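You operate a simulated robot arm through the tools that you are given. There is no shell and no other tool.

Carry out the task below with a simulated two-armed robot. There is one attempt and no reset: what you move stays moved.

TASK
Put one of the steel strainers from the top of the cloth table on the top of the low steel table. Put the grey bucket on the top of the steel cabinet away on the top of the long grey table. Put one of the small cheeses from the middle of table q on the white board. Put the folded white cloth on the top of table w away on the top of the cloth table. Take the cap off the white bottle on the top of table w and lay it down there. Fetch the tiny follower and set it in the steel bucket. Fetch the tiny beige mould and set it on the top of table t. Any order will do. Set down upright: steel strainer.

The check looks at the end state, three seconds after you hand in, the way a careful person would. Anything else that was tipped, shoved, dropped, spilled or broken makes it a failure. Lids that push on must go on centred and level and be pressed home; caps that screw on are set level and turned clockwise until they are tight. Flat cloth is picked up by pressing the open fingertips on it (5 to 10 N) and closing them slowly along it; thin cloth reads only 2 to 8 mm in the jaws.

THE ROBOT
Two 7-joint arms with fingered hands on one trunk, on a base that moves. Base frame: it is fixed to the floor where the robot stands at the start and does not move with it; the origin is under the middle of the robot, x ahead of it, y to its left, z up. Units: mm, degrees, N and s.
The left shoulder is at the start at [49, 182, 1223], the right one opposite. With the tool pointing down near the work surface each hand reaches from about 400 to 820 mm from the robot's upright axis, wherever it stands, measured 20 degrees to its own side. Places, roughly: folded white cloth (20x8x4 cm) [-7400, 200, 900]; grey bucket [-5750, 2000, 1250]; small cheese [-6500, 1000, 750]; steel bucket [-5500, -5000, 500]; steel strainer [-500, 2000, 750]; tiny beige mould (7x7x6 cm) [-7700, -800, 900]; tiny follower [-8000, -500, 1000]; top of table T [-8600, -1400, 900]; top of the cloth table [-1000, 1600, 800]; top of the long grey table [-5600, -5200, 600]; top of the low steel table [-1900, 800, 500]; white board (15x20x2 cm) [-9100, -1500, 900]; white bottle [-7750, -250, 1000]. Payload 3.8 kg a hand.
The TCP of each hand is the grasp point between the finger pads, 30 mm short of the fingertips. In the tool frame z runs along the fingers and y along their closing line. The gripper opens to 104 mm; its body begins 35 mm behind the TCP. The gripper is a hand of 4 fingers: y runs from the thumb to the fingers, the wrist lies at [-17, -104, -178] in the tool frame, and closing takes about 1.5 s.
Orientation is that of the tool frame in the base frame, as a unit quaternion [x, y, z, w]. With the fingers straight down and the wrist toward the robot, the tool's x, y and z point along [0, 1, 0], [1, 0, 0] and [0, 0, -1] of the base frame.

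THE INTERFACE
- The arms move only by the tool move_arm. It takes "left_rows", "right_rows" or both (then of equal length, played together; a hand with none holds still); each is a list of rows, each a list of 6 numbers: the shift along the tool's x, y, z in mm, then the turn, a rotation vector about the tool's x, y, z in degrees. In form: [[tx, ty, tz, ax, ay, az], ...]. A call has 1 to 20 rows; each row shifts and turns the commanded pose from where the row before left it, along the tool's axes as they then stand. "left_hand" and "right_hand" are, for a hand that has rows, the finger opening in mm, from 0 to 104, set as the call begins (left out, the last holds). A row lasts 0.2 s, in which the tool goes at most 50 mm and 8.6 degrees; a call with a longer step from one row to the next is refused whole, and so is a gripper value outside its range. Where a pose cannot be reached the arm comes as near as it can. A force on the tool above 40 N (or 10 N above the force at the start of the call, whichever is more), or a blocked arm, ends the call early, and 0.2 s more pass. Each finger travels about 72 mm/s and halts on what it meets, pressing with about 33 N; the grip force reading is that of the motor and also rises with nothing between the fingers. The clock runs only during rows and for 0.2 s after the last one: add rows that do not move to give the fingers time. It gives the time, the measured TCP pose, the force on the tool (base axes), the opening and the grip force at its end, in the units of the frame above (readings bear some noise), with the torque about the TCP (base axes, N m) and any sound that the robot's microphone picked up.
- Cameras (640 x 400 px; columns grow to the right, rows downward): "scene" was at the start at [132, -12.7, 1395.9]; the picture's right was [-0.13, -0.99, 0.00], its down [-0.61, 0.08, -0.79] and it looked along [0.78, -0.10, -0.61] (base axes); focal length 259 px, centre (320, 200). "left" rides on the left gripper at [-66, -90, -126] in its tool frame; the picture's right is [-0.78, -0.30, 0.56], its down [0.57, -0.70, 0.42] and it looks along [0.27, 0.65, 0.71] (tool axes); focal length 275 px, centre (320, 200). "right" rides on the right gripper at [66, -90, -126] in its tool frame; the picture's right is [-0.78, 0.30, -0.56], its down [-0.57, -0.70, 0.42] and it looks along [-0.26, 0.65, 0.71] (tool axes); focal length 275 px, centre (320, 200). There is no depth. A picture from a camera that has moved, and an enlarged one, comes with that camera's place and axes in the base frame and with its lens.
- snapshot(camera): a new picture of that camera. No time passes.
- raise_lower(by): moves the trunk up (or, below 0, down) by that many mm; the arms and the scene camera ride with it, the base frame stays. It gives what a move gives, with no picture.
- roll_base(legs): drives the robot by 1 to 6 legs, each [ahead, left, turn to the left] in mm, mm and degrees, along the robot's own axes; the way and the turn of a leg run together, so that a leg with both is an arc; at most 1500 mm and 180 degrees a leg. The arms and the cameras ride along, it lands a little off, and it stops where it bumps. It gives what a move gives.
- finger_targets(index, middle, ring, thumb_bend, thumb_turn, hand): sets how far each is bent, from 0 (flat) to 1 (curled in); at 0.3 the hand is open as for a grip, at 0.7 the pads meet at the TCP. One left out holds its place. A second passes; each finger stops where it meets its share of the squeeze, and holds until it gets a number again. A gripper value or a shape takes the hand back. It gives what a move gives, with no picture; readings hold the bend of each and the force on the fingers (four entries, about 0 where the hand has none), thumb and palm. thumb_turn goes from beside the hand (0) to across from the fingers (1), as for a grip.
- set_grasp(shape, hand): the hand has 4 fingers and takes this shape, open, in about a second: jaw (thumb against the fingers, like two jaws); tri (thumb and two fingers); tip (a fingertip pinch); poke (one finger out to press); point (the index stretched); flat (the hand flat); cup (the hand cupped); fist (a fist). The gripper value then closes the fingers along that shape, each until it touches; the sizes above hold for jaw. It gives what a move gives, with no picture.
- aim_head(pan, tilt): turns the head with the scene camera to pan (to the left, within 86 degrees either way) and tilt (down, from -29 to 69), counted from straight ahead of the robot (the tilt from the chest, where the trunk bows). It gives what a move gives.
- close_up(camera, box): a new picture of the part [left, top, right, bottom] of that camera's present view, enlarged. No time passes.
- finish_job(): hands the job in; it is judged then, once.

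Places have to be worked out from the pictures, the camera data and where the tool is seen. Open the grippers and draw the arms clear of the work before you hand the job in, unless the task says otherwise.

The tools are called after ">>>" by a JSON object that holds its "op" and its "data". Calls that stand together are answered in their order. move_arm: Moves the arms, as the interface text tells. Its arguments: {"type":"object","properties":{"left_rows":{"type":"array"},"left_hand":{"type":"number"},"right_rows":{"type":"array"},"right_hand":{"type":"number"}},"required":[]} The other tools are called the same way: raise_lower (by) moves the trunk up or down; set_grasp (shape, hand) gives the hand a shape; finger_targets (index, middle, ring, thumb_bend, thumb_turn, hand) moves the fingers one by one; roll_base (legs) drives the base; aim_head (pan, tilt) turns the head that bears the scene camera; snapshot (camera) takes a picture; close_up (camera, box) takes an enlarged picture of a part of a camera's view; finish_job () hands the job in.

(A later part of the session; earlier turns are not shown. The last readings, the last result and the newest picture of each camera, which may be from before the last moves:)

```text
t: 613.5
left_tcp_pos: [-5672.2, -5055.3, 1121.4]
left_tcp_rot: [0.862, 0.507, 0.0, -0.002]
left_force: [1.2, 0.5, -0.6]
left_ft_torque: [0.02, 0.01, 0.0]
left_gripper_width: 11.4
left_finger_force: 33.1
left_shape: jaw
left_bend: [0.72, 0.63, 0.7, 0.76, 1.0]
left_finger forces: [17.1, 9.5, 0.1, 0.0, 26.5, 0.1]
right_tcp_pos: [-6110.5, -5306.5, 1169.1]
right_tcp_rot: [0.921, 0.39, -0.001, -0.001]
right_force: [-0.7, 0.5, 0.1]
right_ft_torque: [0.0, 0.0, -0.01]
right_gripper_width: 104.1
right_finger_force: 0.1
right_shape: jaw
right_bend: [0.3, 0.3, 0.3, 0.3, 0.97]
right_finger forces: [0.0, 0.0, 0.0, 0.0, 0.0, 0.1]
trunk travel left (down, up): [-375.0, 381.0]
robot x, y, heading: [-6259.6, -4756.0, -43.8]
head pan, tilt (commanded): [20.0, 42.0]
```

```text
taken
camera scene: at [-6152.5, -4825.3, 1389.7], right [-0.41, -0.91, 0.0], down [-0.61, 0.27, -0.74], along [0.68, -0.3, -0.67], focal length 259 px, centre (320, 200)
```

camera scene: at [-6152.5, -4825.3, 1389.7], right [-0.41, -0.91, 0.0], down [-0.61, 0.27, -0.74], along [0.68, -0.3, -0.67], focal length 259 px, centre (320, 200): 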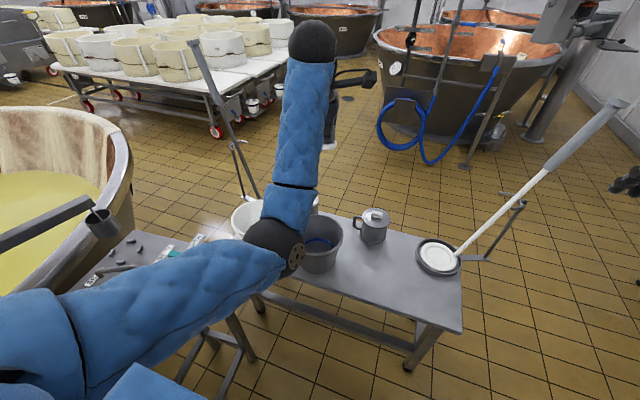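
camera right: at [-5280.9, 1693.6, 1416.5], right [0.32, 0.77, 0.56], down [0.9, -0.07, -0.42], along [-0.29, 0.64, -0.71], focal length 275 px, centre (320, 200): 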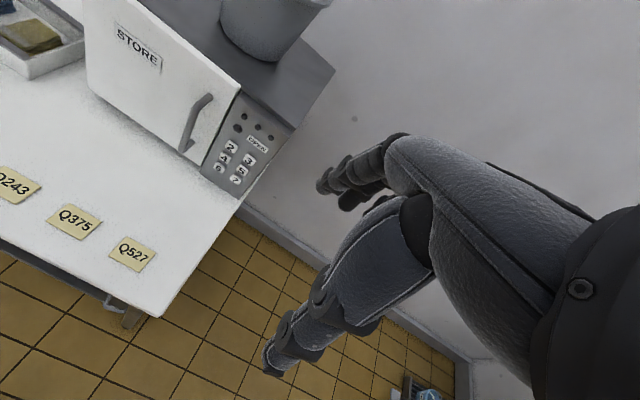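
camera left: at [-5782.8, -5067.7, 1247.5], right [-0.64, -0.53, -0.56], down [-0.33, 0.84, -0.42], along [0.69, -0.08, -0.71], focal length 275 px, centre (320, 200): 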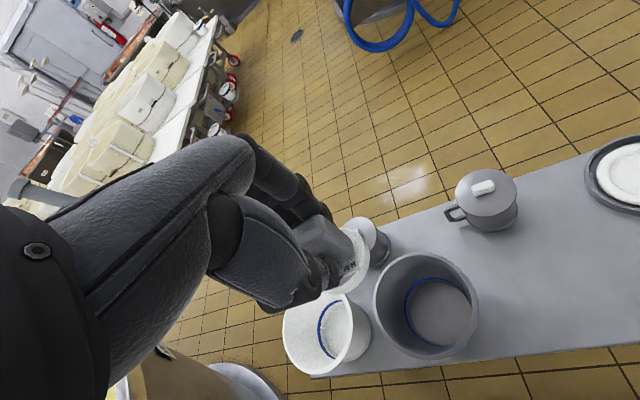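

The table top is lower than thought (≈510), the bucket centre near [-5615, -5049]. I bring the follower over its middle and lower the trunk in stages.

>>> {"op": "move_arm", "data": {"left_rows": [[15, 22, 0, 0, 0, 0], [16, 22, 0, 0, 0, 0], [0, 0, 0, 0, 0, 0]]}}

>>> {"op": "raise_lower", "data": {"by": -150}}

>>> {"op": "snapshot", "data": {"camera": "left"}}

>>> {"op": "snapshot", "data": {"camera": "scene"}}

```text
t: 614.3
left_tcp_pos: [-5617.7, -5047.9, 1121.2]
left_tcp_rot: [0.863, 0.506, 0.0, -0.002]
left_force: [-0.2, -0.1, -0.4]
left_ft_torque: [-0.04, 0.0, 0.02]
left_gripper_width: 11.3
left_finger_force: 33.1
left_shape: jaw
left_bend: [0.72, 0.63, 0.7, 0.76, 1.0]
left_finger forces: [17.1, 9.5, 0.0, 0.0, 26.6, 0.0]
right_tcp_pos: [-6110.6, -5305.0, 1170.2]
right_tcp_rot: [0.921, 0.39, 0.0, 0.001]
right_force: [0.2, -0.4, 0.8]
right_ft_torque: [-0.02, 0.02, 0.01]
right_gripper_width: 103.9
right_finger_force: 0.1
right_shape: jaw
right_bend: [0.3, 0.3, 0.3, 0.3, 0.97]
right_finger forces: [0.0, 0.1, 0.1, 0.0, 0.0, 0.0]
trunk travel left (down, up): [-375.0, 381.0]
robot x, y, heading: [-6263.5, -4756.4, -44.0]
head pan, tilt (commanded): [20.0, 42.0]
```

```text
t: 616.0
left_tcp_pos: [-5620.1, -5047.6, 972.2]
left_tcp_rot: [0.862, 0.506, -0.001, -0.001]
left_force: [0.4, 0.2, 0.5]
left_ft_torque: [0.03, 0.01, 0.02]
left_gripper_width: 10.8
left_finger_force: 32.7
left_shape: jaw
left_bend: [0.72, 0.63, 0.7, 0.76, 1.0]
left_finger forces: [17.0, 9.5, 0.1, 0.0, 26.6, 0.0]
right_tcp_pos: [-6111.4, -5308.8, 1022.8]
right_tcp_rot: [0.921, 0.39, 0.0, 0.0]
right_force: [-0.5, -0.5, -0.6]
right_ft_torque: [0.01, 0.04, 0.01]
right_gripper_width: 103.7
right_finger_force: 0.1
right_shape: jaw
right_bend: [0.3, 0.3, 0.3, 0.3, 0.97]
right_finger forces: [0.1, 0.0, 0.0, 0.0, 0.0, 0.0]
trunk travel left (down, up): [-225.0, 531.0]
robot x, y, heading: [-6263.2, -4755.3, -43.9]
head pan, tilt (commanded): [20.0, 42.0]
```

```text
taken
camera left: at [-5730.1, -5060.8, 1097.1], right [-0.64, -0.53, -0.56], down [-0.33, 0.84, -0.42], along [0.69, -0.08, -0.71], focal length 275 px, centre (320, 200)
```

left: 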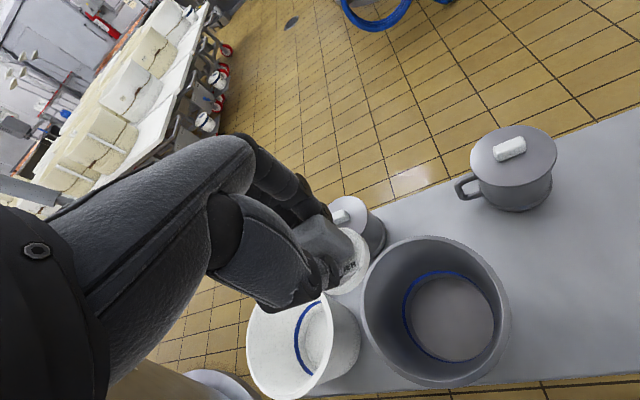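

```text
taken
camera scene: at [-6111.4, -4864.8, 1237.2], right [-0.41, -0.91, 0.0], down [-0.61, 0.27, -0.74], along [0.68, -0.3, -0.67], focal length 259 px, centre (320, 200)
```

scene: 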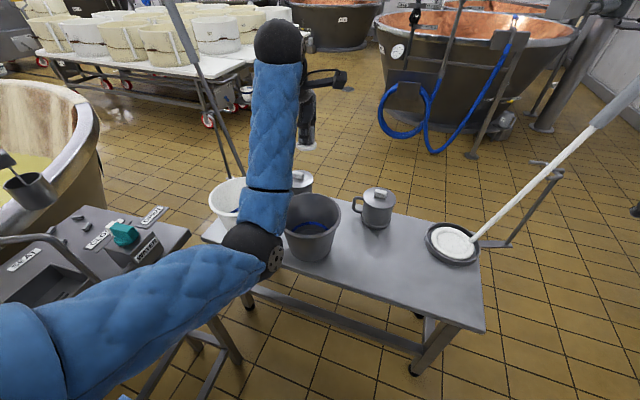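

The follower is exactly over the bucket's centre. I lower the trunk another 150 and check again.

>>> {"op": "raise_lower", "data": {"by": -150}}

>>> {"op": "snapshot", "data": {"camera": "left"}}

>>> {"op": "snapshot", "data": {"camera": "scene"}}

```text
t: 617.8
left_tcp_pos: [-5620.1, -5046.8, 821.6]
left_tcp_rot: [0.862, 0.507, 0.0, -0.002]
left_force: [0.0, -0.1, 0.2]
left_ft_torque: [0.01, -0.02, 0.0]
left_gripper_width: 10.9
left_finger_force: 32.5
left_shape: jaw
left_bend: [0.72, 0.63, 0.7, 0.76, 1.0]
left_finger forces: [17.1, 9.5, 0.0, 0.0, 26.7, 0.0]
right_tcp_pos: [-6110.2, -5307.3, 871.2]
right_tcp_rot: [0.921, 0.39, 0.0, 0.001]
right_force: [-0.1, -0.5, 0.0]
right_ft_torque: [-0.01, 0.02, -0.02]
right_gripper_width: 103.9
right_finger_force: 0.1
right_shape: jaw
right_bend: [0.3, 0.3, 0.3, 0.3, 0.97]
right_finger forces: [0.0, 0.1, 0.0, 0.1, 0.0, 0.0]
trunk travel left (down, up): [-75.0, 681.0]
robot x, y, heading: [-6260.6, -4758.0, -44.0]
head pan, tilt (commanded): [20.0, 42.0]
```

```text
taken
camera left: at [-5729.9, -5060.6, 946.9], right [-0.64, -0.53, -0.56], down [-0.34, 0.84, -0.42], along [0.69, -0.08, -0.71], focal length 275 px, centre (320, 200)
```

left: 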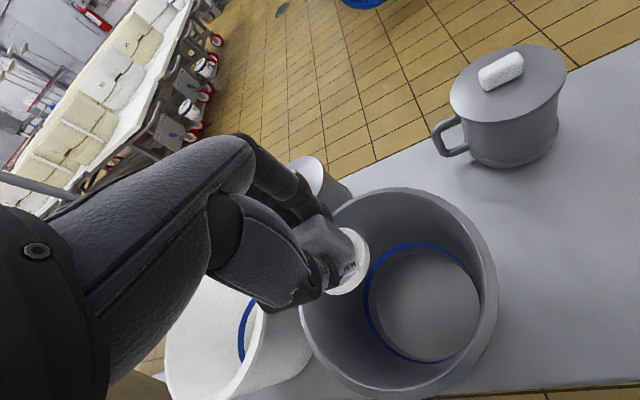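

```text
taken
camera scene: at [-6050.2, -4923.8, 1079.5], right [-0.41, -0.91, 0.0], down [-0.61, 0.27, -0.74], along [0.68, -0.3, -0.67], focal length 259 px, centre (320, 200)
```

scene: 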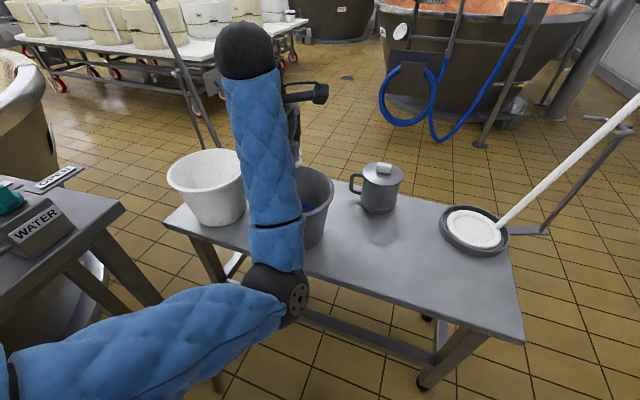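

Still centred. I lower the arm into the bucket in small stages.

>>> {"op": "move_arm", "data": {"left_rows": [[0, 0, 30, 0, 0, 0], [0, 0, 30, 0, 0, 0], [0, 0, 25, 0, 0, 0], [0, 0, 0, 0, 0, 0]]}}

>>> {"op": "snapshot", "data": {"camera": "left"}}

>>> {"op": "snapshot", "data": {"camera": "scene"}}

```text
t: 618.8
left_tcp_pos: [-5618.4, -5046.9, 737.4]
left_tcp_rot: [0.862, 0.506, -0.001, -0.002]
left_force: [0.0, 0.0, -0.4]
left_ft_torque: [-0.03, 0.01, -0.01]
left_gripper_width: 10.9
left_finger_force: 33.1
left_shape: jaw
left_bend: [0.72, 0.63, 0.7, 0.76, 1.0]
left_finger forces: [17.2, 9.6, 0.0, 0.1, 26.6, 0.1]
right_tcp_pos: [-6109.4, -5307.1, 870.6]
right_tcp_rot: [0.921, 0.39, 0.0, 0.0]
right_force: [-0.2, 0.8, 0.9]
right_ft_torque: [0.0, -0.01, 0.0]
right_gripper_width: 103.7
right_finger_force: 0.2
right_shape: jaw
right_bend: [0.3, 0.3, 0.3, 0.3, 0.97]
right_finger forces: [0.0, 0.1, 0.1, 0.1, 0.0, 0.0]
trunk travel left (down, up): [-75.0, 681.0]
robot x, y, heading: [-6263.1, -4755.9, -44.2]
head pan, tilt (commanded): [20.0, 42.0]
```

```text
taken
camera left: at [-5728.5, -5060.9, 861.7], right [-0.64, -0.53, -0.56], down [-0.34, 0.84, -0.42], along [0.69, -0.08, -0.72], focal length 275 px, centre (320, 200)
```

left: 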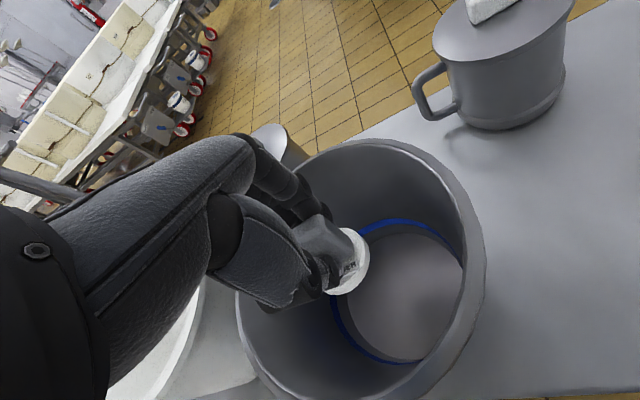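

```text
taken
camera scene: at [-6049.9, -4924.2, 1079.2], right [-0.41, -0.91, 0.0], down [-0.61, 0.27, -0.74], along [0.68, -0.3, -0.67], focal length 259 px, centre (320, 200)
```

scene: 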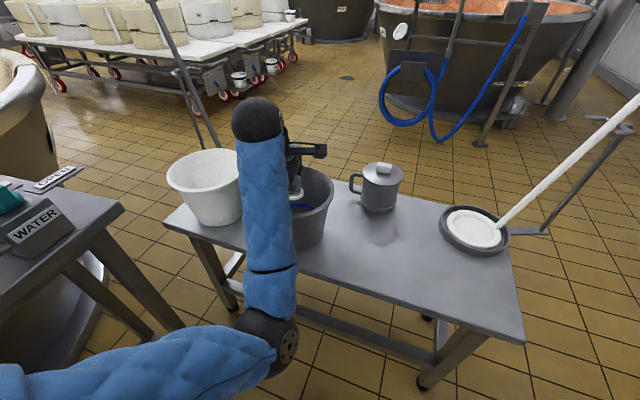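

Follower centred within the rim. I go down so the hand's palm stays just above the rim.

>>> {"op": "move_arm", "data": {"left_rows": [[0, 0, 25, 0, 0, 0], [0, 0, 25, 0, 0, 0], [0, 0, 20, 0, 0, 0], [0, 0, 15, 0, 0, 0], [0, 0, 0, 0, 0, 0]]}}

>>> {"op": "snapshot", "data": {"camera": "left"}}

>>> {"op": "snapshot", "data": {"camera": "scene"}}

```text
t: 620.0
left_tcp_pos: [-5618.4, -5046.6, 649.5]
left_tcp_rot: [0.862, 0.507, 0.0, -0.001]
left_force: [0.5, 0.9, -0.4]
left_ft_torque: [-0.02, -0.02, 0.0]
left_gripper_width: 11.1
left_finger_force: 33.4
left_shape: jaw
left_bend: [0.72, 0.63, 0.7, 0.76, 1.0]
left_finger forces: [17.3, 9.6, 0.1, 0.1, 26.6, 0.0]
right_tcp_pos: [-6109.3, -5307.6, 872.2]
right_tcp_rot: [0.921, 0.39, 0.0, -0.001]
right_force: [0.0, -0.1, 0.2]
right_ft_torque: [-0.02, -0.01, -0.02]
right_gripper_width: 103.7
right_finger_force: 0.1
right_shape: jaw
right_bend: [0.3, 0.3, 0.3, 0.3, 0.97]
right_finger forces: [0.0, 0.0, 0.1, 0.0, 0.0, 0.1]
trunk travel left (down, up): [-75.0, 681.0]
robot x, y, heading: [-6262.9, -4754.5, -44.0]
head pan, tilt (commanded): [20.0, 42.0]
```

```text
taken
camera left: at [-5729.2, -5059.9, 775.0], right [-0.64, -0.53, -0.56], down [-0.34, 0.84, -0.42], along [0.69, -0.08, -0.72], focal length 275 px, centre (320, 200)
```

left: 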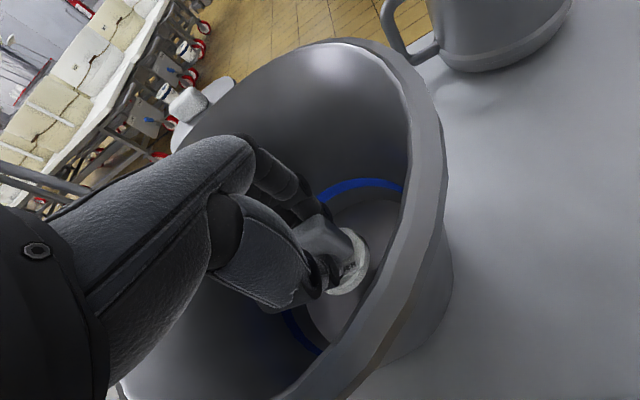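

```text
taken
camera scene: at [-6049.9, -4924.2, 1079.2], right [-0.41, -0.91, 0.0], down [-0.61, 0.27, -0.74], along [0.68, -0.3, -0.67], focal length 259 px, centre (320, 200)
```

scene: 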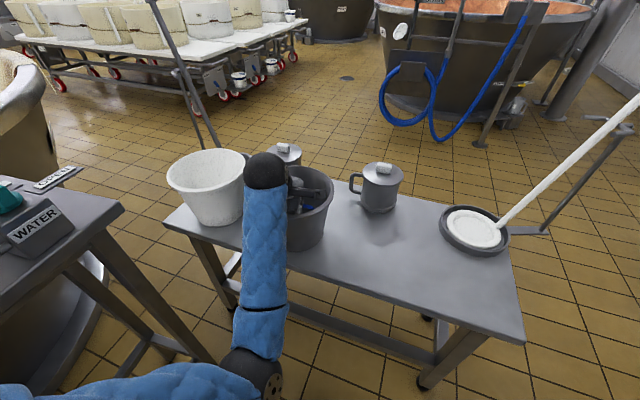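

Plenty of room inside. I lower on toward the bottom; the arm stops by itself on contact.

>>> {"op": "move_arm", "data": {"left_rows": [[0, 0, 12, 0, 0, 0], [0, 0, 12, 0, 0, 0], [0, 0, 10, 0, 0, 0], [0, 0, 0, 0, 0, 0]]}}

>>> {"op": "snapshot", "data": {"camera": "left"}}

>>> {"op": "snapshot", "data": {"camera": "scene"}}

```text
t: 621.0
left_tcp_pos: [-5620.0, -5047.6, 620.0]
left_tcp_rot: [0.862, 0.507, 0.0, 0.001]
left_force: [2.0, 1.8, 12.8]
left_ft_torque: [0.48, 0.92, -0.18]
left_gripper_width: 11.5
left_finger_force: 32.7
left_shape: jaw
left_bend: [0.72, 0.63, 0.7, 0.76, 1.0]
left_finger forces: [17.2, 9.6, 0.0, 0.0, 26.7, 0.0]
right_tcp_pos: [-6110.4, -5308.0, 871.1]
right_tcp_rot: [0.921, 0.39, 0.0, 0.001]
right_force: [0.2, -0.7, -0.4]
right_ft_torque: [0.02, 0.0, 0.01]
right_gripper_width: 103.9
right_finger_force: 0.0
right_shape: jaw
right_bend: [0.3, 0.3, 0.3, 0.3, 0.97]
right_finger forces: [0.0, 0.0, 0.1, 0.0, 0.1, 0.0]
trunk travel left (down, up): [-75.0, 681.0]
robot x, y, heading: [-6263.9, -4757.8, -44.2]
head pan, tilt (commanded): [20.0, 42.0]
```

```text
taken
camera left: at [-5730.0, -5060.9, 743.7], right [-0.63, -0.53, -0.56], down [-0.33, 0.84, -0.43], along [0.7, -0.08, -0.71], focal length 275 px, centre (320, 200)
```

left: 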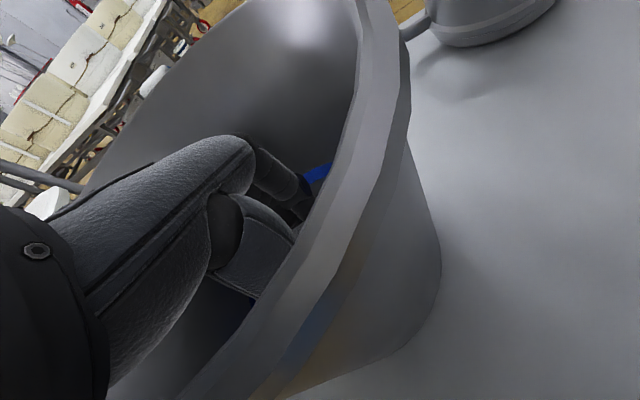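

```text
taken
camera scene: at [-6050.8, -4923.5, 1079.7], right [-0.41, -0.91, 0.0], down [-0.61, 0.27, -0.74], along [0.68, -0.3, -0.67], focal length 259 px, centre (320, 200)
```

scene: 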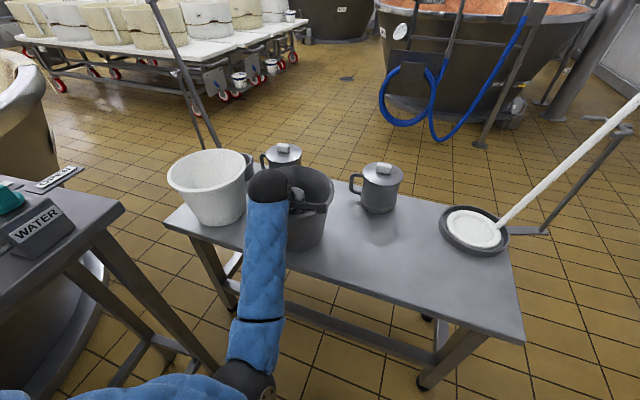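

A light contact (13 N) – the hand's camera bracket on the near rim. I ease up and shift 20 mm toward the far side for more depth.

>>> {"op": "move_arm", "data": {"left_rows": [[0, 0, -12, 0, 0, 0], [-8, 10, 0, 0, 0, 0], [-8, 10, 0, 0, 0, 0], [0, 0, 0, 0, 0, 0]]}}

>>> {"op": "snapshot", "data": {"camera": "left"}}

>>> {"op": "close_up", "data": {"camera": "scene", "box": [200, 130, 400, 255]}}

```text
t: 622.0
left_tcp_pos: [-5609.7, -5072.0, 629.9]
left_tcp_rot: [0.862, 0.507, 0.0, -0.002]
left_force: [-0.9, 0.2, -0.4]
left_ft_torque: [0.0, 0.01, -0.02]
left_gripper_width: 11.2
left_finger_force: 33.3
left_shape: jaw
left_bend: [0.72, 0.63, 0.7, 0.76, 1.0]
left_finger forces: [17.2, 9.6, 0.1, 0.0, 26.7, 0.0]
right_tcp_pos: [-6110.0, -5307.5, 871.2]
right_tcp_rot: [0.921, 0.39, 0.0, 0.0]
right_force: [0.8, 0.1, -0.3]
right_ft_torque: [-0.01, -0.02, -0.01]
right_gripper_width: 104.0
right_finger_force: 0.0
right_shape: jaw
right_bend: [0.3, 0.3, 0.3, 0.3, 0.97]
right_finger forces: [0.0, 0.0, 0.1, 0.0, 0.0, 0.0]
trunk travel left (down, up): [-75.0, 681.0]
robot x, y, heading: [-6259.6, -4757.4, -44.0]
head pan, tilt (commanded): [20.0, 42.0]
```

```text
taken
camera left: at [-5720.3, -5085.6, 754.1], right [-0.64, -0.53, -0.56], down [-0.34, 0.84, -0.42], along [0.69, -0.08, -0.72], focal length 275 px, centre (320, 200)
```

left: 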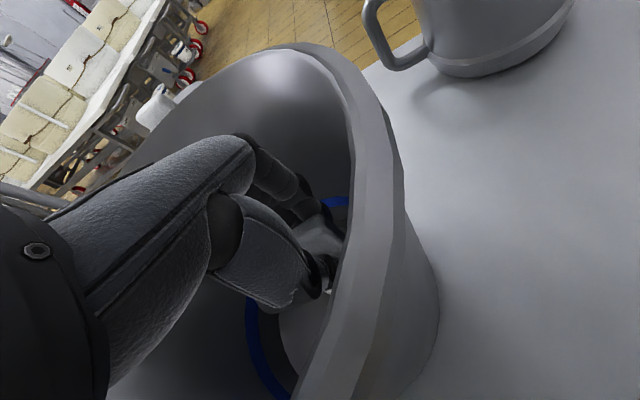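

```text
3.20 times, centred on (300, 192) of scene
camera zoom: at [-6049.9, -4924.3, 1079.2], right [-0.41, -0.91, 0.0], down [-0.61, 0.27, -0.74], along [0.68, -0.3, -0.67], focal length 830 px, centre (384, 224)
```

zoom: 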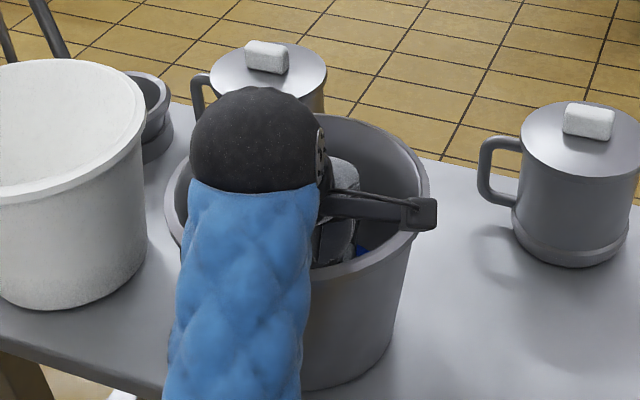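

The bracket rests over the right rim, so this is as deep as the hand goes. I recentre and let the follower slide the last few centimetres to the bottom by opening slightly.

>>> {"op": "move_arm", "data": {"left_rows": [[10, -6, 0, 0, 0, 0], [8, -6, 3, 0, 0, 0], [0, 0, 0, 0, 0, 0]]}}

>>> {"op": "move_arm", "data": {"left_rows": [[0, 0, 0, 0, 0, 0], [0, 0, 0, 0, 0, 0], [0, 0, 0, 0, 0, 0], [0, 0, 0, 0, 0, 0]], "left_hand": 42}}

>>> {"op": "snapshot", "data": {"camera": "left"}}

```text
t: 622.8
left_tcp_pos: [-5611.5, -5049.2, 626.4]
left_tcp_rot: [0.862, 0.507, -0.001, -0.002]
left_force: [-1.0, 0.6, -0.6]
left_ft_torque: [0.03, 0.01, 0.0]
left_gripper_width: 11.2
left_finger_force: 32.5
left_shape: jaw
left_bend: [0.72, 0.63, 0.7, 0.76, 1.0]
left_finger forces: [17.1, 9.6, 0.1, 0.1, 26.7, 0.0]
right_tcp_pos: [-6109.3, -5308.1, 870.7]
right_tcp_rot: [0.921, 0.39, -0.001, 0.0]
right_force: [1.0, -0.3, -0.2]
right_ft_torque: [0.02, -0.01, 0.0]
right_gripper_width: 103.6
right_finger_force: 0.0
right_shape: jaw
right_bend: [0.3, 0.3, 0.3, 0.3, 0.97]
right_finger forces: [0.0, 0.0, 0.0, 0.0, 0.0, 0.0]
trunk travel left (down, up): [-75.0, 681.0]
robot x, y, heading: [-6259.5, -4756.8, -43.9]
head pan, tilt (commanded): [20.0, 42.0]
```

```text
t: 623.8
left_tcp_pos: [-5611.7, -5050.5, 627.6]
left_tcp_rot: [0.862, 0.507, 0.0, -0.002]
left_force: [0.2, -0.1, 0.1]
left_ft_torque: [0.01, -0.02, 0.04]
left_gripper_width: 41.8
left_finger_force: 0.1
left_shape: jaw
left_bend: [0.74, 0.49, 0.46, 0.72, 1.0]
left_finger forces: [0.1, 0.0, 0.0, 0.1, 0.0, 0.1]
right_tcp_pos: [-6110.5, -5308.5, 871.0]
right_tcp_rot: [0.921, 0.391, 0.001, 0.0]
right_force: [0.1, -0.6, -0.3]
right_ft_torque: [0.02, 0.0, -0.01]
right_gripper_width: 103.6
right_finger_force: 0.1
right_shape: jaw
right_bend: [0.3, 0.3, 0.3, 0.3, 0.97]
right_finger forces: [0.1, 0.0, 0.1, 0.0, 0.1, 0.1]
trunk travel left (down, up): [-75.0, 681.0]
robot x, y, heading: [-6263.2, -4755.8, -44.1]
head pan, tilt (commanded): [20.0, 42.0]
```

```text
taken
camera left: at [-5722.7, -5063.4, 751.7], right [-0.64, -0.53, -0.56], down [-0.34, 0.84, -0.42], along [0.69, -0.08, -0.72], focal length 275 px, centre (320, 200)
```

left: 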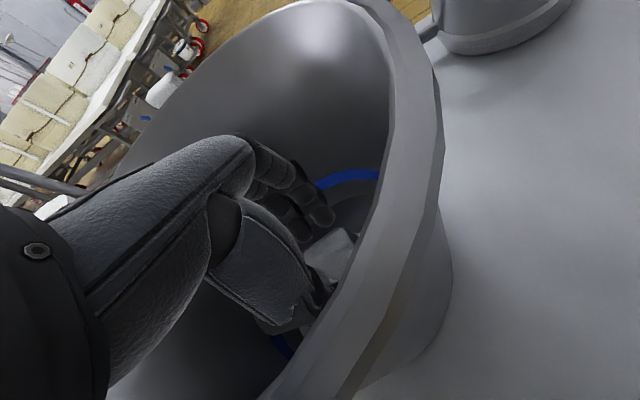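

The follower has dropped to the bottom. I lift the hand straight out and look.

>>> {"op": "move_arm", "data": {"left_rows": [[0, 0, -15, 0, 0, 0], [0, 0, -30, 0, 0, 0], [0, 0, -40, 0, 0, 0], [0, 0, -40, 0, 0, 0], [0, 0, -40, 0, 0, 0], [0, 0, -40, 0, 0, 0]]}}

>>> {"op": "snapshot", "data": {"camera": "left"}}

>>> {"op": "raise_lower", "data": {"by": 300}}

>>> {"op": "snapshot", "data": {"camera": "scene"}}

>>> {"op": "snapshot", "data": {"camera": "left"}}

```text
t: 625.2
left_tcp_pos: [-5612.8, -5049.1, 832.5]
left_tcp_rot: [0.863, 0.506, -0.001, -0.001]
left_force: [-1.0, -0.1, 0.5]
left_ft_torque: [0.0, 0.03, 0.01]
left_gripper_width: 41.8
left_finger_force: 0.1
left_shape: jaw
left_bend: [0.74, 0.49, 0.46, 0.72, 1.0]
left_finger forces: [0.1, 0.0, 0.1, 0.1, 0.1, 0.0]
right_tcp_pos: [-6109.9, -5307.3, 870.9]
right_tcp_rot: [0.921, 0.39, 0.0, 0.0]
right_force: [-0.1, -0.4, 0.7]
right_ft_torque: [0.0, 0.02, -0.02]
right_gripper_width: 103.5
right_finger_force: 0.0
right_shape: jaw
right_bend: [0.3, 0.3, 0.3, 0.3, 0.97]
right_finger forces: [0.0, 0.0, 0.0, 0.0, 0.0, 0.0]
trunk travel left (down, up): [-75.0, 681.0]
robot x, y, heading: [-6263.3, -4756.0, -43.9]
head pan, tilt (commanded): [20.0, 42.0]
```

```text
taken
camera left: at [-5722.7, -5062.6, 957.1], right [-0.64, -0.53, -0.56], down [-0.34, 0.84, -0.42], along [0.69, -0.08, -0.72], focal length 275 px, centre (320, 200)
```

left: 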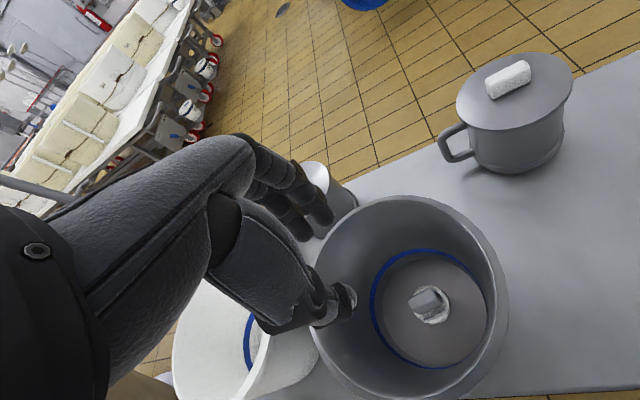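

```text
t: 628.2
left_tcp_pos: [-5611.6, -5050.3, 1131.0]
left_tcp_rot: [0.862, 0.506, 0.001, -0.002]
left_force: [-0.7, -0.7, 0.0]
left_ft_torque: [0.01, 0.0, 0.01]
left_gripper_width: 42.0
left_finger_force: 0.1
left_shape: jaw
left_bend: [0.74, 0.49, 0.46, 0.72, 1.0]
left_finger forces: [0.0, 0.0, 0.0, 0.0, 0.0, 0.0]
right_tcp_pos: [-6110.4, -5308.1, 1170.9]
right_tcp_rot: [0.921, 0.39, -0.002, -0.001]
right_force: [-0.2, 0.0, -0.4]
right_ft_torque: [0.01, -0.01, 0.02]
right_gripper_width: 103.6
right_finger_force: 0.1
right_shape: jaw
right_bend: [0.3, 0.3, 0.3, 0.3, 0.97]
right_finger forces: [0.0, 0.0, 0.1, 0.0, 0.0, 0.0]
trunk travel left (down, up): [-375.0, 381.0]
robot x, y, heading: [-6261.2, -4760.0, -43.7]
head pan, tilt (commanded): [20.0, 42.0]
```

```text
taken
camera scene: at [-6152.8, -4825.0, 1389.7], right [-0.41, -0.91, 0.0], down [-0.61, 0.27, -0.74], along [0.68, -0.3, -0.67], focal length 259 px, centre (320, 200)
```

scene: 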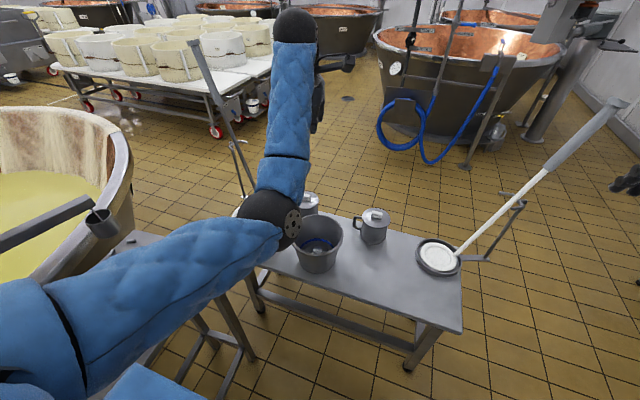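

```text
taken
camera left: at [-5721.2, -5063.5, 1255.7], right [-0.64, -0.53, -0.56], down [-0.34, 0.84, -0.42], along [0.69, -0.08, -0.72], focal length 275 px, centre (320, 200)
```

left: 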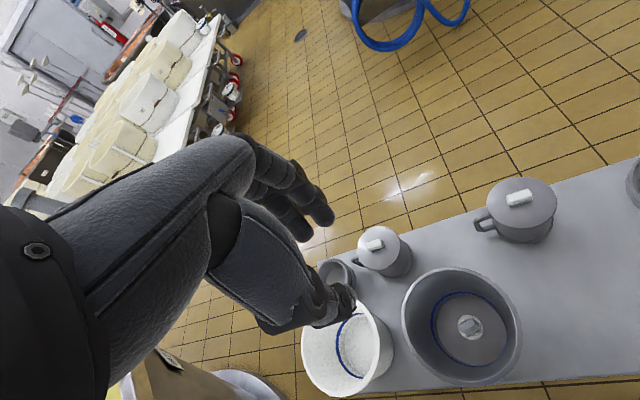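

The tiny follower stands upright in the steel bucket. I back out to the west, clear of the cup table, and turn north to fetch the grey bucket.

>>> {"op": "roll_base", "data": {"legs": [[-600, -280, 0]]}}

>>> {"op": "move_arm", "data": {"left_rows": [[0, -30, 0, 0, 0, 0], [0, -30, 0, 0, 0, 0], [0, -30, 0, 0, 0, 0], [0, 0, 0, 0, 0, 0]], "left_hand": 104}}

>>> {"op": "roll_base", "data": {"legs": [[0, 0, 134], [1300, 0, 0], [1100, 0, 0]]}}

>>> {"op": "aim_head", "data": {"pan": -20, "tilt": 15}}

>>> {"op": "snapshot", "data": {"camera": "scene"}}

```text
t: 631.8
left_tcp_pos: [-6234.8, -4825.6, 1131.3]
left_tcp_rot: [0.859, 0.512, -0.001, -0.001]
left_force: [0.9, 0.5, 0.2]
left_ft_torque: [0.0, -0.02, 0.03]
left_gripper_width: 41.7
left_finger_force: 0.1
left_shape: jaw
left_bend: [0.74, 0.49, 0.46, 0.72, 1.0]
left_finger forces: [0.1, 0.0, 0.0, 0.0, 0.0, 0.0]
right_tcp_pos: [-6730.8, -5087.7, 1171.3]
right_tcp_rot: [0.919, 0.395, 0.0, 0.0]
right_force: [0.2, 0.2, 0.4]
right_ft_torque: [-0.04, 0.02, 0.04]
right_gripper_width: 104.0
right_finger_force: 0.0
right_shape: jaw
right_bend: [0.3, 0.3, 0.3, 0.3, 0.97]
right_finger forces: [0.1, 0.0, 0.1, 0.0, 0.1, 0.0]
trunk travel left (down, up): [-375.0, 381.0]
robot x, y, heading: [-6890.4, -4539.5, -43.4]
head pan, tilt (commanded): [20.0, 42.0]
```

```text
t: 632.8
left_tcp_pos: [-6314.7, -4782.2, 1131.5]
left_tcp_rot: [0.859, 0.513, 0.0, 0.0]
left_force: [0.0, -0.5, 0.2]
left_ft_torque: [-0.01, 0.01, -0.03]
left_gripper_width: 103.7
left_finger_force: 0.0
left_shape: jaw
left_bend: [0.3, 0.3, 0.3, 0.3, 0.97]
left_finger forces: [0.0, 0.0, 0.1, 0.0, 0.0, 0.0]
right_tcp_pos: [-6728.0, -5088.4, 1171.0]
right_tcp_rot: [0.918, 0.396, -0.001, 0.0]
right_force: [0.3, -0.9, 0.2]
right_ft_torque: [-0.03, 0.01, -0.03]
right_gripper_width: 103.9
right_finger_force: 0.1
right_shape: jaw
right_bend: [0.3, 0.3, 0.3, 0.3, 0.97]
right_finger forces: [0.0, 0.0, 0.0, 0.1, 0.0, 0.0]
trunk travel left (down, up): [-375.0, 381.0]
robot x, y, heading: [-6884.7, -4537.9, -43.2]
head pan, tilt (commanded): [20.0, 42.0]
```

```text
t: 650.1
left_tcp_pos: [-7087.9, -1546.0, 1130.8]
left_tcp_rot: [-0.121, 0.993, -0.002, -0.001]
left_force: [0.9, -0.5, 0.7]
left_ft_torque: [-0.05, 0.0, -0.04]
left_gripper_width: 103.9
left_finger_force: 0.0
left_shape: jaw
left_bend: [0.3, 0.3, 0.3, 0.3, 0.97]
left_finger forces: [0.0, 0.0, 0.0, 0.0, 0.1, 0.1]
right_tcp_pos: [-6580.0, -1646.3, 1170.0]
right_tcp_rot: [0.009, 1.0, 0.0, -0.001]
right_force: [0.6, 0.2, -0.2]
right_ft_torque: [0.01, 0.0, 0.0]
right_gripper_width: 103.8
right_finger_force: 0.1
right_shape: jaw
right_bend: [0.3, 0.3, 0.3, 0.3, 0.97]
right_finger forces: [0.0, 0.0, 0.0, 0.1, 0.0, 0.0]
trunk travel left (down, up): [-375.0, 381.0]
robot x, y, heading: [-6876.9, -2134.7, 88.7]
head pan, tilt (commanded): [20.0, 42.0]
```

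```text
t: 651.2
left_tcp_pos: [-7086.4, -1546.9, 1131.2]
left_tcp_rot: [-0.121, 0.993, -0.002, 0.0]
left_force: [-0.6, 0.3, -0.4]
left_ft_torque: [-0.01, 0.02, 0.02]
left_gripper_width: 103.6
left_finger_force: 0.1
left_shape: jaw
left_bend: [0.3, 0.3, 0.3, 0.3, 0.97]
left_finger forces: [0.0, 0.0, 0.0, 0.0, 0.0, 0.0]
right_tcp_pos: [-6581.0, -1646.5, 1170.2]
right_tcp_rot: [0.009, 1.0, 0.0, 0.001]
right_force: [-0.2, 0.2, 0.4]
right_ft_torque: [-0.07, -0.01, 0.04]
right_gripper_width: 104.0
right_finger_force: 0.1
right_shape: jaw
right_bend: [0.3, 0.3, 0.3, 0.3, 0.97]
right_finger forces: [0.0, 0.1, 0.0, 0.0, 0.1, 0.0]
trunk travel left (down, up): [-375.0, 381.0]
robot x, y, heading: [-6879.8, -2132.9, 89.0]
head pan, tilt (commanded): [-20.0, 15.0]
```

```text
taken
camera scene: at [-6845.9, -2001.8, 1432.3], right [0.93, -0.36, 0.0], down [-0.09, -0.24, -0.97], along [0.34, 0.9, -0.26], focal length 259 px, centre (320, 200)
```

scene: 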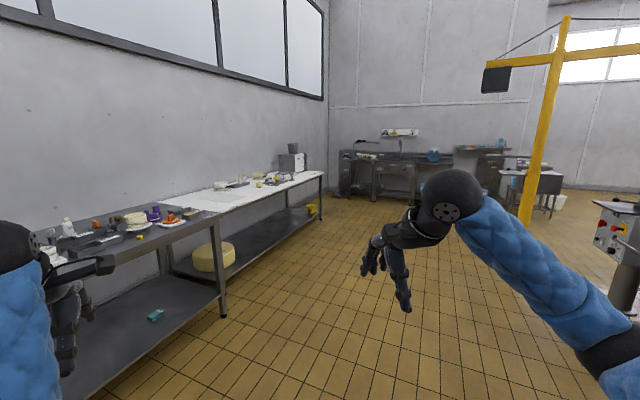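

The way to the right end of table Q is clear. I drive there.

>>> {"op": "roll_base", "data": {"legs": [[0, 0, -30.5], [1400, 0, 0], [1400, 0, 0], [1350, 0, 0]]}}

>>> {"op": "aim_head", "data": {"pan": 60, "tilt": 15}}

>>> {"op": "snapshot", "data": {"camera": "scene"}}

```text
t: 672.8
left_tcp_pos: [-4409.0, 1955.8, 1131.2]
left_tcp_rot: [0.171, 0.985, -0.001, -0.001]
left_force: [0.2, 0.6, 0.6]
left_ft_torque: [-0.01, 0.02, 0.01]
left_gripper_width: 103.7
left_finger_force: 0.1
left_shape: jaw
left_bend: [0.3, 0.3, 0.3, 0.3, 0.97]
left_finger forces: [0.0, 0.1, 0.1, 0.0, 0.0, 0.0]
right_tcp_pos: [-4045.1, 1588.9, 1170.8]
right_tcp_rot: [0.299, 0.954, 0.0, 0.0]
right_force: [0.6, 0.4, 0.2]
right_ft_torque: [0.01, 0.01, -0.02]
right_gripper_width: 104.0
right_finger_force: 0.0
right_shape: jaw
right_bend: [0.3, 0.3, 0.3, 0.3, 0.97]
right_finger forces: [0.0, 0.1, 0.0, 0.0, 0.0, 0.1]
trunk travel left (down, up): [-375.0, 381.0]
robot x, y, heading: [-4562.6, 1347.9, 55.2]
head pan, tilt (commanded): [-20.0, 15.0]
```

```text
t: 674.3
left_tcp_pos: [-4409.2, 1955.8, 1129.9]
left_tcp_rot: [0.171, 0.985, -0.001, -0.001]
left_force: [0.5, -0.7, -0.1]
left_ft_torque: [-0.01, 0.0, -0.02]
left_gripper_width: 103.7
left_finger_force: 0.0
left_shape: jaw
left_bend: [0.3, 0.3, 0.3, 0.3, 0.97]
left_finger forces: [0.1, 0.0, 0.0, 0.0, 0.1, 0.0]
right_tcp_pos: [-4043.9, 1589.0, 1170.3]
right_tcp_rot: [0.3, 0.954, 0.0, 0.0]
right_force: [0.9, -0.6, -0.1]
right_ft_torque: [0.05, 0.02, -0.01]
right_gripper_width: 103.8
right_finger_force: 0.1
right_shape: jaw
right_bend: [0.3, 0.3, 0.3, 0.3, 0.97]
right_finger forces: [0.1, 0.0, 0.0, 0.0, 0.1, 0.0]
trunk travel left (down, up): [-375.0, 381.0]
robot x, y, heading: [-4566.3, 1353.9, 55.3]
head pan, tilt (commanded): [60.0, 15.0]
```

```text
taken
camera scene: at [-4577.9, 1472.0, 1432.3], right [0.9, 0.43, 0.0], down [0.11, -0.23, -0.97], along [-0.41, 0.87, -0.26], focal length 259 px, centre (320, 200)
```

scene: 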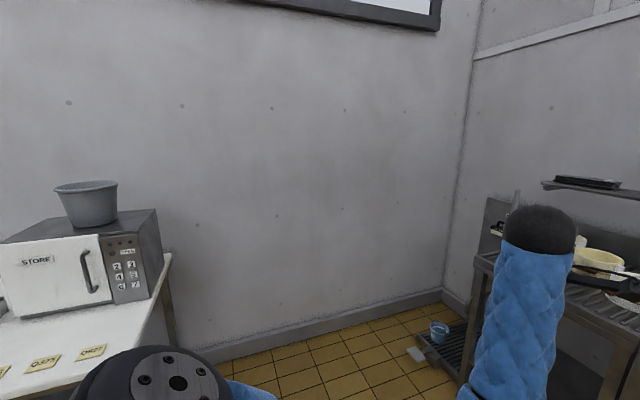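

I'm at the bay beside table Q. I raise the trunk and turn both hands sideways (thumbs outward) for pinching the bucket's rim left and right.

>>> {"op": "raise_lower", "data": {"by": 180}}

>>> {"op": "move_arm", "data": {"left_rows": [[0, 0, 0, 0, 0, 7.5], [0, 0, 0, 0, 0, 7.5], [0, 0, 0, 0, 0, 7.5], [0, 0, 0, 0, 0, 7.5], [0, 0, 0, 0, 0, 7.5], [0, 0, 0, 0, 0, 7.5], [0, 0, 0, 0, 0, 7.5], [0, 0, 0, 0, 0, 7.5], [0, 0, 0, 0, 0, 7.5], [0, 0, 0, 0, 0, 7.5], [0, 0, 0, 0, 0, 7.5], [0, 0, 0, 0, 0, 7.5], [0, 0, 0, 0, 0, 7.5], [0, 0, 0, 0, 0, 7.5], [0, 0, 0, 0, 0, 0]], "right_rows": [[0, 0, 0, 0, 0, -7.5], [0, 0, 0, 0, 0, -7.5], [0, 0, 0, 0, 0, -7.5], [0, 0, 0, 0, 0, -7.5], [0, 0, 0, 0, 0, -7.5], [0, 0, 0, 0, 0, -7.5], [0, 0, 0, 0, 0, -7.5], [0, 0, 0, 0, 0, -7.5], [0, 0, 0, 0, 0, -7.5], [0, 0, 0, 0, 0, -7.5], [0, 0, 0, 0, 0, -7.5], [0, 0, 0, 0, 0, -7.5], [0, 0, 0, 0, 0, 0], [0, 0, 0, 0, 0, 0], [0, 0, 0, 0, 0, 0]]}}

>>> {"op": "aim_head", "data": {"pan": 0, "tilt": 30}}

>>> {"op": "snapshot", "data": {"camera": "scene"}}

```text
t: 676.3
left_tcp_pos: [-4408.6, 1955.6, 1310.6]
left_tcp_rot: [0.172, 0.985, -0.002, -0.001]
left_force: [0.5, 0.0, 0.8]
left_ft_torque: [0.03, -0.05, 0.0]
left_gripper_width: 103.7
left_finger_force: 0.0
left_shape: jaw
left_bend: [0.3, 0.3, 0.3, 0.3, 0.97]
left_finger forces: [0.1, 0.1, 0.0, 0.1, 0.1, 0.1]
right_tcp_pos: [-4044.3, 1590.3, 1350.7]
right_tcp_rot: [0.299, 0.954, 0.0, 0.001]
right_force: [-0.7, 0.0, -0.8]
right_ft_torque: [0.0, 0.02, -0.01]
right_gripper_width: 104.0
right_finger_force: 0.0
right_shape: jaw
right_bend: [0.3, 0.3, 0.3, 0.3, 0.97]
right_finger forces: [0.2, 0.0, 0.1, 0.0, 0.0, 0.1]
trunk travel left (down, up): [-555.0, 201.0]
robot x, y, heading: [-4562.0, 1351.3, 55.1]
head pan, tilt (commanded): [60.0, 15.0]
```

```text
t: 679.5
left_tcp_pos: [-4409.9, 1954.4, 1311.5]
left_tcp_rot: [0.886, 0.463, -0.001, 0.0]
left_force: [0.3, -0.3, -0.2]
left_ft_torque: [0.01, -0.02, -0.01]
left_gripper_width: 103.5
left_finger_force: 0.0
left_shape: jaw
left_bend: [0.3, 0.3, 0.3, 0.3, 0.97]
left_finger forces: [0.0, 0.0, 0.0, 0.0, 0.0, 0.1]
right_tcp_pos: [-4044.3, 1589.7, 1352.4]
right_tcp_rot: [-0.464, 0.886, 0.0, 0.001]
right_force: [0.1, -0.1, -0.8]
right_ft_torque: [0.02, -0.02, 0.02]
right_gripper_width: 103.8
right_finger_force: 0.1
right_shape: jaw
right_bend: [0.3, 0.3, 0.3, 0.3, 0.97]
right_finger forces: [0.0, 0.0, 0.0, 0.0, 0.1, 0.0]
trunk travel left (down, up): [-555.0, 201.0]
robot x, y, heading: [-4563.2, 1349.6, 55.4]
head pan, tilt (commanded): [60.0, 15.0]
```

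```text
t: 680.8
left_tcp_pos: [-4409.9, 1953.6, 1310.2]
left_tcp_rot: [0.886, 0.464, -0.002, 0.001]
left_force: [-0.6, -0.1, 0.2]
left_ft_torque: [-0.04, 0.02, -0.01]
left_gripper_width: 103.6
left_finger_force: 0.1
left_shape: jaw
left_bend: [0.3, 0.3, 0.3, 0.3, 0.97]
left_finger forces: [0.0, 0.1, 0.0, 0.0, 0.1, 0.0]
right_tcp_pos: [-4044.3, 1590.1, 1351.6]
right_tcp_rot: [-0.465, 0.885, -0.001, 0.0]
right_force: [-0.6, 0.8, -0.6]
right_ft_torque: [0.01, 0.03, 0.03]
right_gripper_width: 103.8
right_finger_force: 0.1
right_shape: jaw
right_bend: [0.3, 0.3, 0.3, 0.3, 0.97]
right_finger forces: [0.1, 0.1, 0.0, 0.0, 0.0, 0.0]
trunk travel left (down, up): [-555.0, 201.0]
robot x, y, heading: [-4566.0, 1346.0, 55.2]
head pan, tilt (commanded): [0.0, 30.0]
```

```text
taken
camera scene: at [-4504.6, 1436.1, 1589.2], right [0.82, -0.57, 0.0], down [-0.28, -0.41, -0.87], along [0.49, 0.71, -0.5], focal length 259 px, centre (320, 200)
```

scene: 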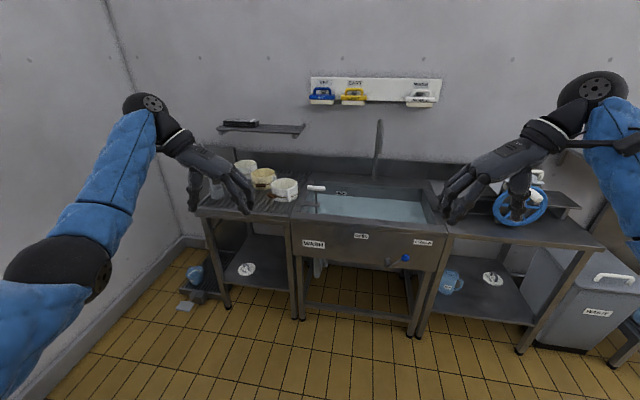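

Both hands are ready. I turn to face the bucket and move half the way into the bay, then look.

>>> {"op": "roll_base", "data": {"legs": [[0, 0, 131], [250, -380, 0]]}}

>>> {"op": "aim_head", "data": {"pan": 0, "tilt": 32}}

>>> {"op": "snapshot", "data": {"camera": "scene"}}

```text
t: 689.0
left_tcp_pos: [-5413.4, 1428.4, 1310.8]
left_tcp_rot: [-0.05, 0.999, 0.0, 0.002]
left_force: [0.3, 0.1, 0.4]
left_ft_torque: [-0.02, -0.03, -0.02]
left_gripper_width: 103.9
left_finger_force: 0.0
left_shape: jaw
left_bend: [0.3, 0.3, 0.3, 0.3, 0.97]
left_finger forces: [0.1, 0.0, 0.0, 0.0, 0.0, 0.1]
right_tcp_pos: [-5373.4, 1943.2, 1350.9]
right_tcp_rot: [0.999, 0.05, 0.0, 0.0]
right_force: [-1.0, -0.9, 0.2]
right_ft_torque: [0.0, -0.01, 0.0]
right_gripper_width: 103.8
right_finger_force: 0.0
right_shape: jaw
right_bend: [0.3, 0.3, 0.3, 0.3, 0.97]
right_finger forces: [0.0, 0.1, 0.0, 0.0, 0.0, 0.0]
trunk travel left (down, up): [-555.0, 201.0]
robot x, y, heading: [-4852.5, 1702.8, -174.1]
head pan, tilt (commanded): [0.0, 30.0]
```

```text
t: 689.6
left_tcp_pos: [-5413.4, 1428.4, 1311.4]
left_tcp_rot: [-0.05, 0.999, 0.001, 0.002]
left_force: [0.6, -0.5, -0.1]
left_ft_torque: [-0.01, -0.01, -0.03]
left_gripper_width: 103.7
left_finger_force: 0.0
left_shape: jaw
left_bend: [0.3, 0.3, 0.3, 0.3, 0.97]
left_finger forces: [0.1, 0.0, 0.1, 0.0, 0.1, 0.0]
right_tcp_pos: [-5372.9, 1942.6, 1350.8]
right_tcp_rot: [0.999, 0.05, 0.0, 0.0]
right_force: [0.0, 0.6, 0.3]
right_ft_torque: [-0.01, -0.03, -0.01]
right_gripper_width: 103.9
right_finger_force: 0.0
right_shape: jaw
right_bend: [0.3, 0.3, 0.3, 0.3, 0.97]
right_finger forces: [0.0, 0.0, 0.0, 0.1, 0.1, 0.1]
trunk travel left (down, up): [-555.0, 201.0]
robot x, y, heading: [-4849.1, 1703.3, -174.1]
head pan, tilt (commanded): [0.0, 32.0]
```

```text
taken
camera scene: at [-4959.6, 1691.4, 1586.0], right [-0.1, 0.99, 0.0], down [0.53, 0.05, -0.85], along [-0.84, -0.09, -0.53], focal length 259 px, centre (320, 200)
```

scene: 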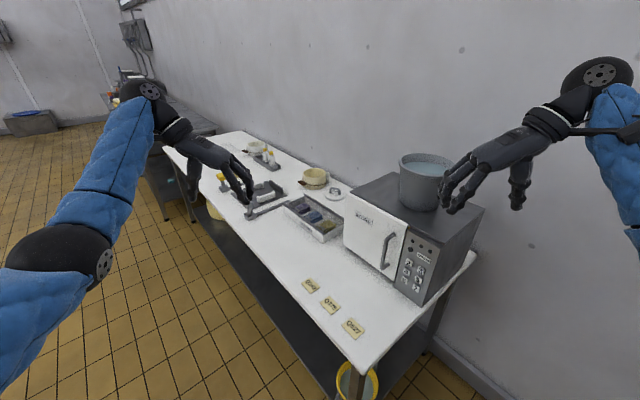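

The bucket is near [-5770, 1955]. I bring the hands inward a little and move fully into the bay.

>>> {"op": "move_arm", "data": {"right_rows": [[0, 40, 0, 0, 0, 0], [0, 42, 0, 0, 0, 0], [0, 42, 0, 0, 0, 0], [0, 40, 0, 0, 0, 0]], "left_rows": [[0, 20, 0, 0, 0, 0], [0, 25, 0, 0, 0, 0], [0, 25, 0, 0, 0, 0], [0, 20, 0, 0, 0, 0]]}}

>>> {"op": "roll_base", "data": {"legs": [[262, -362, 0]]}}

>>> {"op": "aim_head", "data": {"pan": 0, "tilt": 40}}

>>> {"op": "snapshot", "data": {"camera": "scene"}}

```text
t: 690.6
left_tcp_pos: [-5424.6, 1516.3, 1311.1]
left_tcp_rot: [-0.05, 0.999, 0.001, 0.001]
left_force: [0.3, 0.6, -0.5]
left_ft_torque: [0.0, -0.02, -0.04]
left_gripper_width: 103.6
left_finger_force: 0.1
left_shape: jaw
left_bend: [0.3, 0.3, 0.3, 0.3, 0.97]
left_finger forces: [0.0, 0.1, 0.0, 0.1, 0.0, 0.0]
right_tcp_pos: [-5356.8, 1778.7, 1348.5]
right_tcp_rot: [0.999, 0.05, 0.0, 0.0]
right_force: [-0.4, 0.3, 1.0]
right_ft_torque: [0.06, 0.03, -0.01]
right_gripper_width: 103.6
right_finger_force: 0.0
right_shape: jaw
right_bend: [0.3, 0.3, 0.3, 0.3, 0.97]
right_finger forces: [0.0, 0.1, 0.0, 0.0, 0.0, 0.0]
trunk travel left (down, up): [-555.0, 201.0]
robot x, y, heading: [-4851.5, 1701.9, -174.2]
head pan, tilt (commanded): [0.0, 32.0]
```

```text
t: 693.3
left_tcp_pos: [-5724.5, 1858.9, 1311.1]
left_tcp_rot: [-0.048, 0.999, -0.001, 0.002]
left_force: [0.2, 0.1, 0.7]
left_ft_torque: [0.02, 0.01, 0.03]
left_gripper_width: 103.9
left_finger_force: 0.1
left_shape: jaw
left_bend: [0.3, 0.3, 0.3, 0.3, 0.97]
left_finger forces: [0.0, 0.0, 0.0, 0.0, 0.1, 0.0]
right_tcp_pos: [-5657.7, 2121.0, 1348.9]
right_tcp_rot: [0.999, 0.048, 0.0, 0.0]
right_force: [-0.4, 0.7, 0.5]
right_ft_torque: [-0.01, -0.06, -0.02]
right_gripper_width: 104.1
right_finger_force: 0.0
right_shape: jaw
right_bend: [0.3, 0.3, 0.3, 0.3, 0.97]
right_finger forces: [0.1, 0.0, 0.1, 0.0, 0.1, 0.0]
trunk travel left (down, up): [-555.0, 201.0]
robot x, y, heading: [-5154.7, 2040.0, -174.3]
head pan, tilt (commanded): [0.0, 32.0]
```

```text
t: 694.0
left_tcp_pos: [-5723.1, 1859.6, 1312.8]
left_tcp_rot: [-0.048, 0.999, 0.0, 0.002]
left_force: [0.8, -0.2, -0.3]
left_ft_torque: [-0.03, -0.01, 0.02]
left_gripper_width: 103.7
left_finger_force: 0.2
left_shape: jaw
left_bend: [0.3, 0.3, 0.3, 0.3, 0.97]
left_finger forces: [0.1, 0.0, 0.1, 0.0, 0.0, 0.0]
right_tcp_pos: [-5656.3, 2120.3, 1348.2]
right_tcp_rot: [0.999, 0.048, 0.0, 0.0]
right_force: [0.6, 0.0, -0.7]
right_ft_torque: [0.01, 0.0, 0.01]
right_gripper_width: 104.0
right_finger_force: 0.1
right_shape: jaw
right_bend: [0.3, 0.3, 0.3, 0.3, 0.97]
right_finger forces: [0.0, 0.0, 0.0, 0.0, 0.1, 0.0]
trunk travel left (down, up): [-555.0, 201.0]
robot x, y, heading: [-5149.8, 2045.0, -174.6]
head pan, tilt (commanded): [0.0, 40.0]
```

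```text
taken
camera scene: at [-5254.3, 2031.6, 1573.9], right [-0.1, 1.0, 0.0], down [0.64, 0.06, -0.77], along [-0.76, -0.07, -0.64], focal length 259 px, centre (320, 200)
```

scene: 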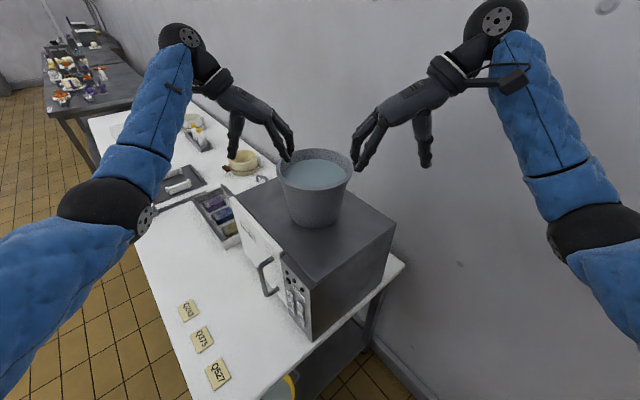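

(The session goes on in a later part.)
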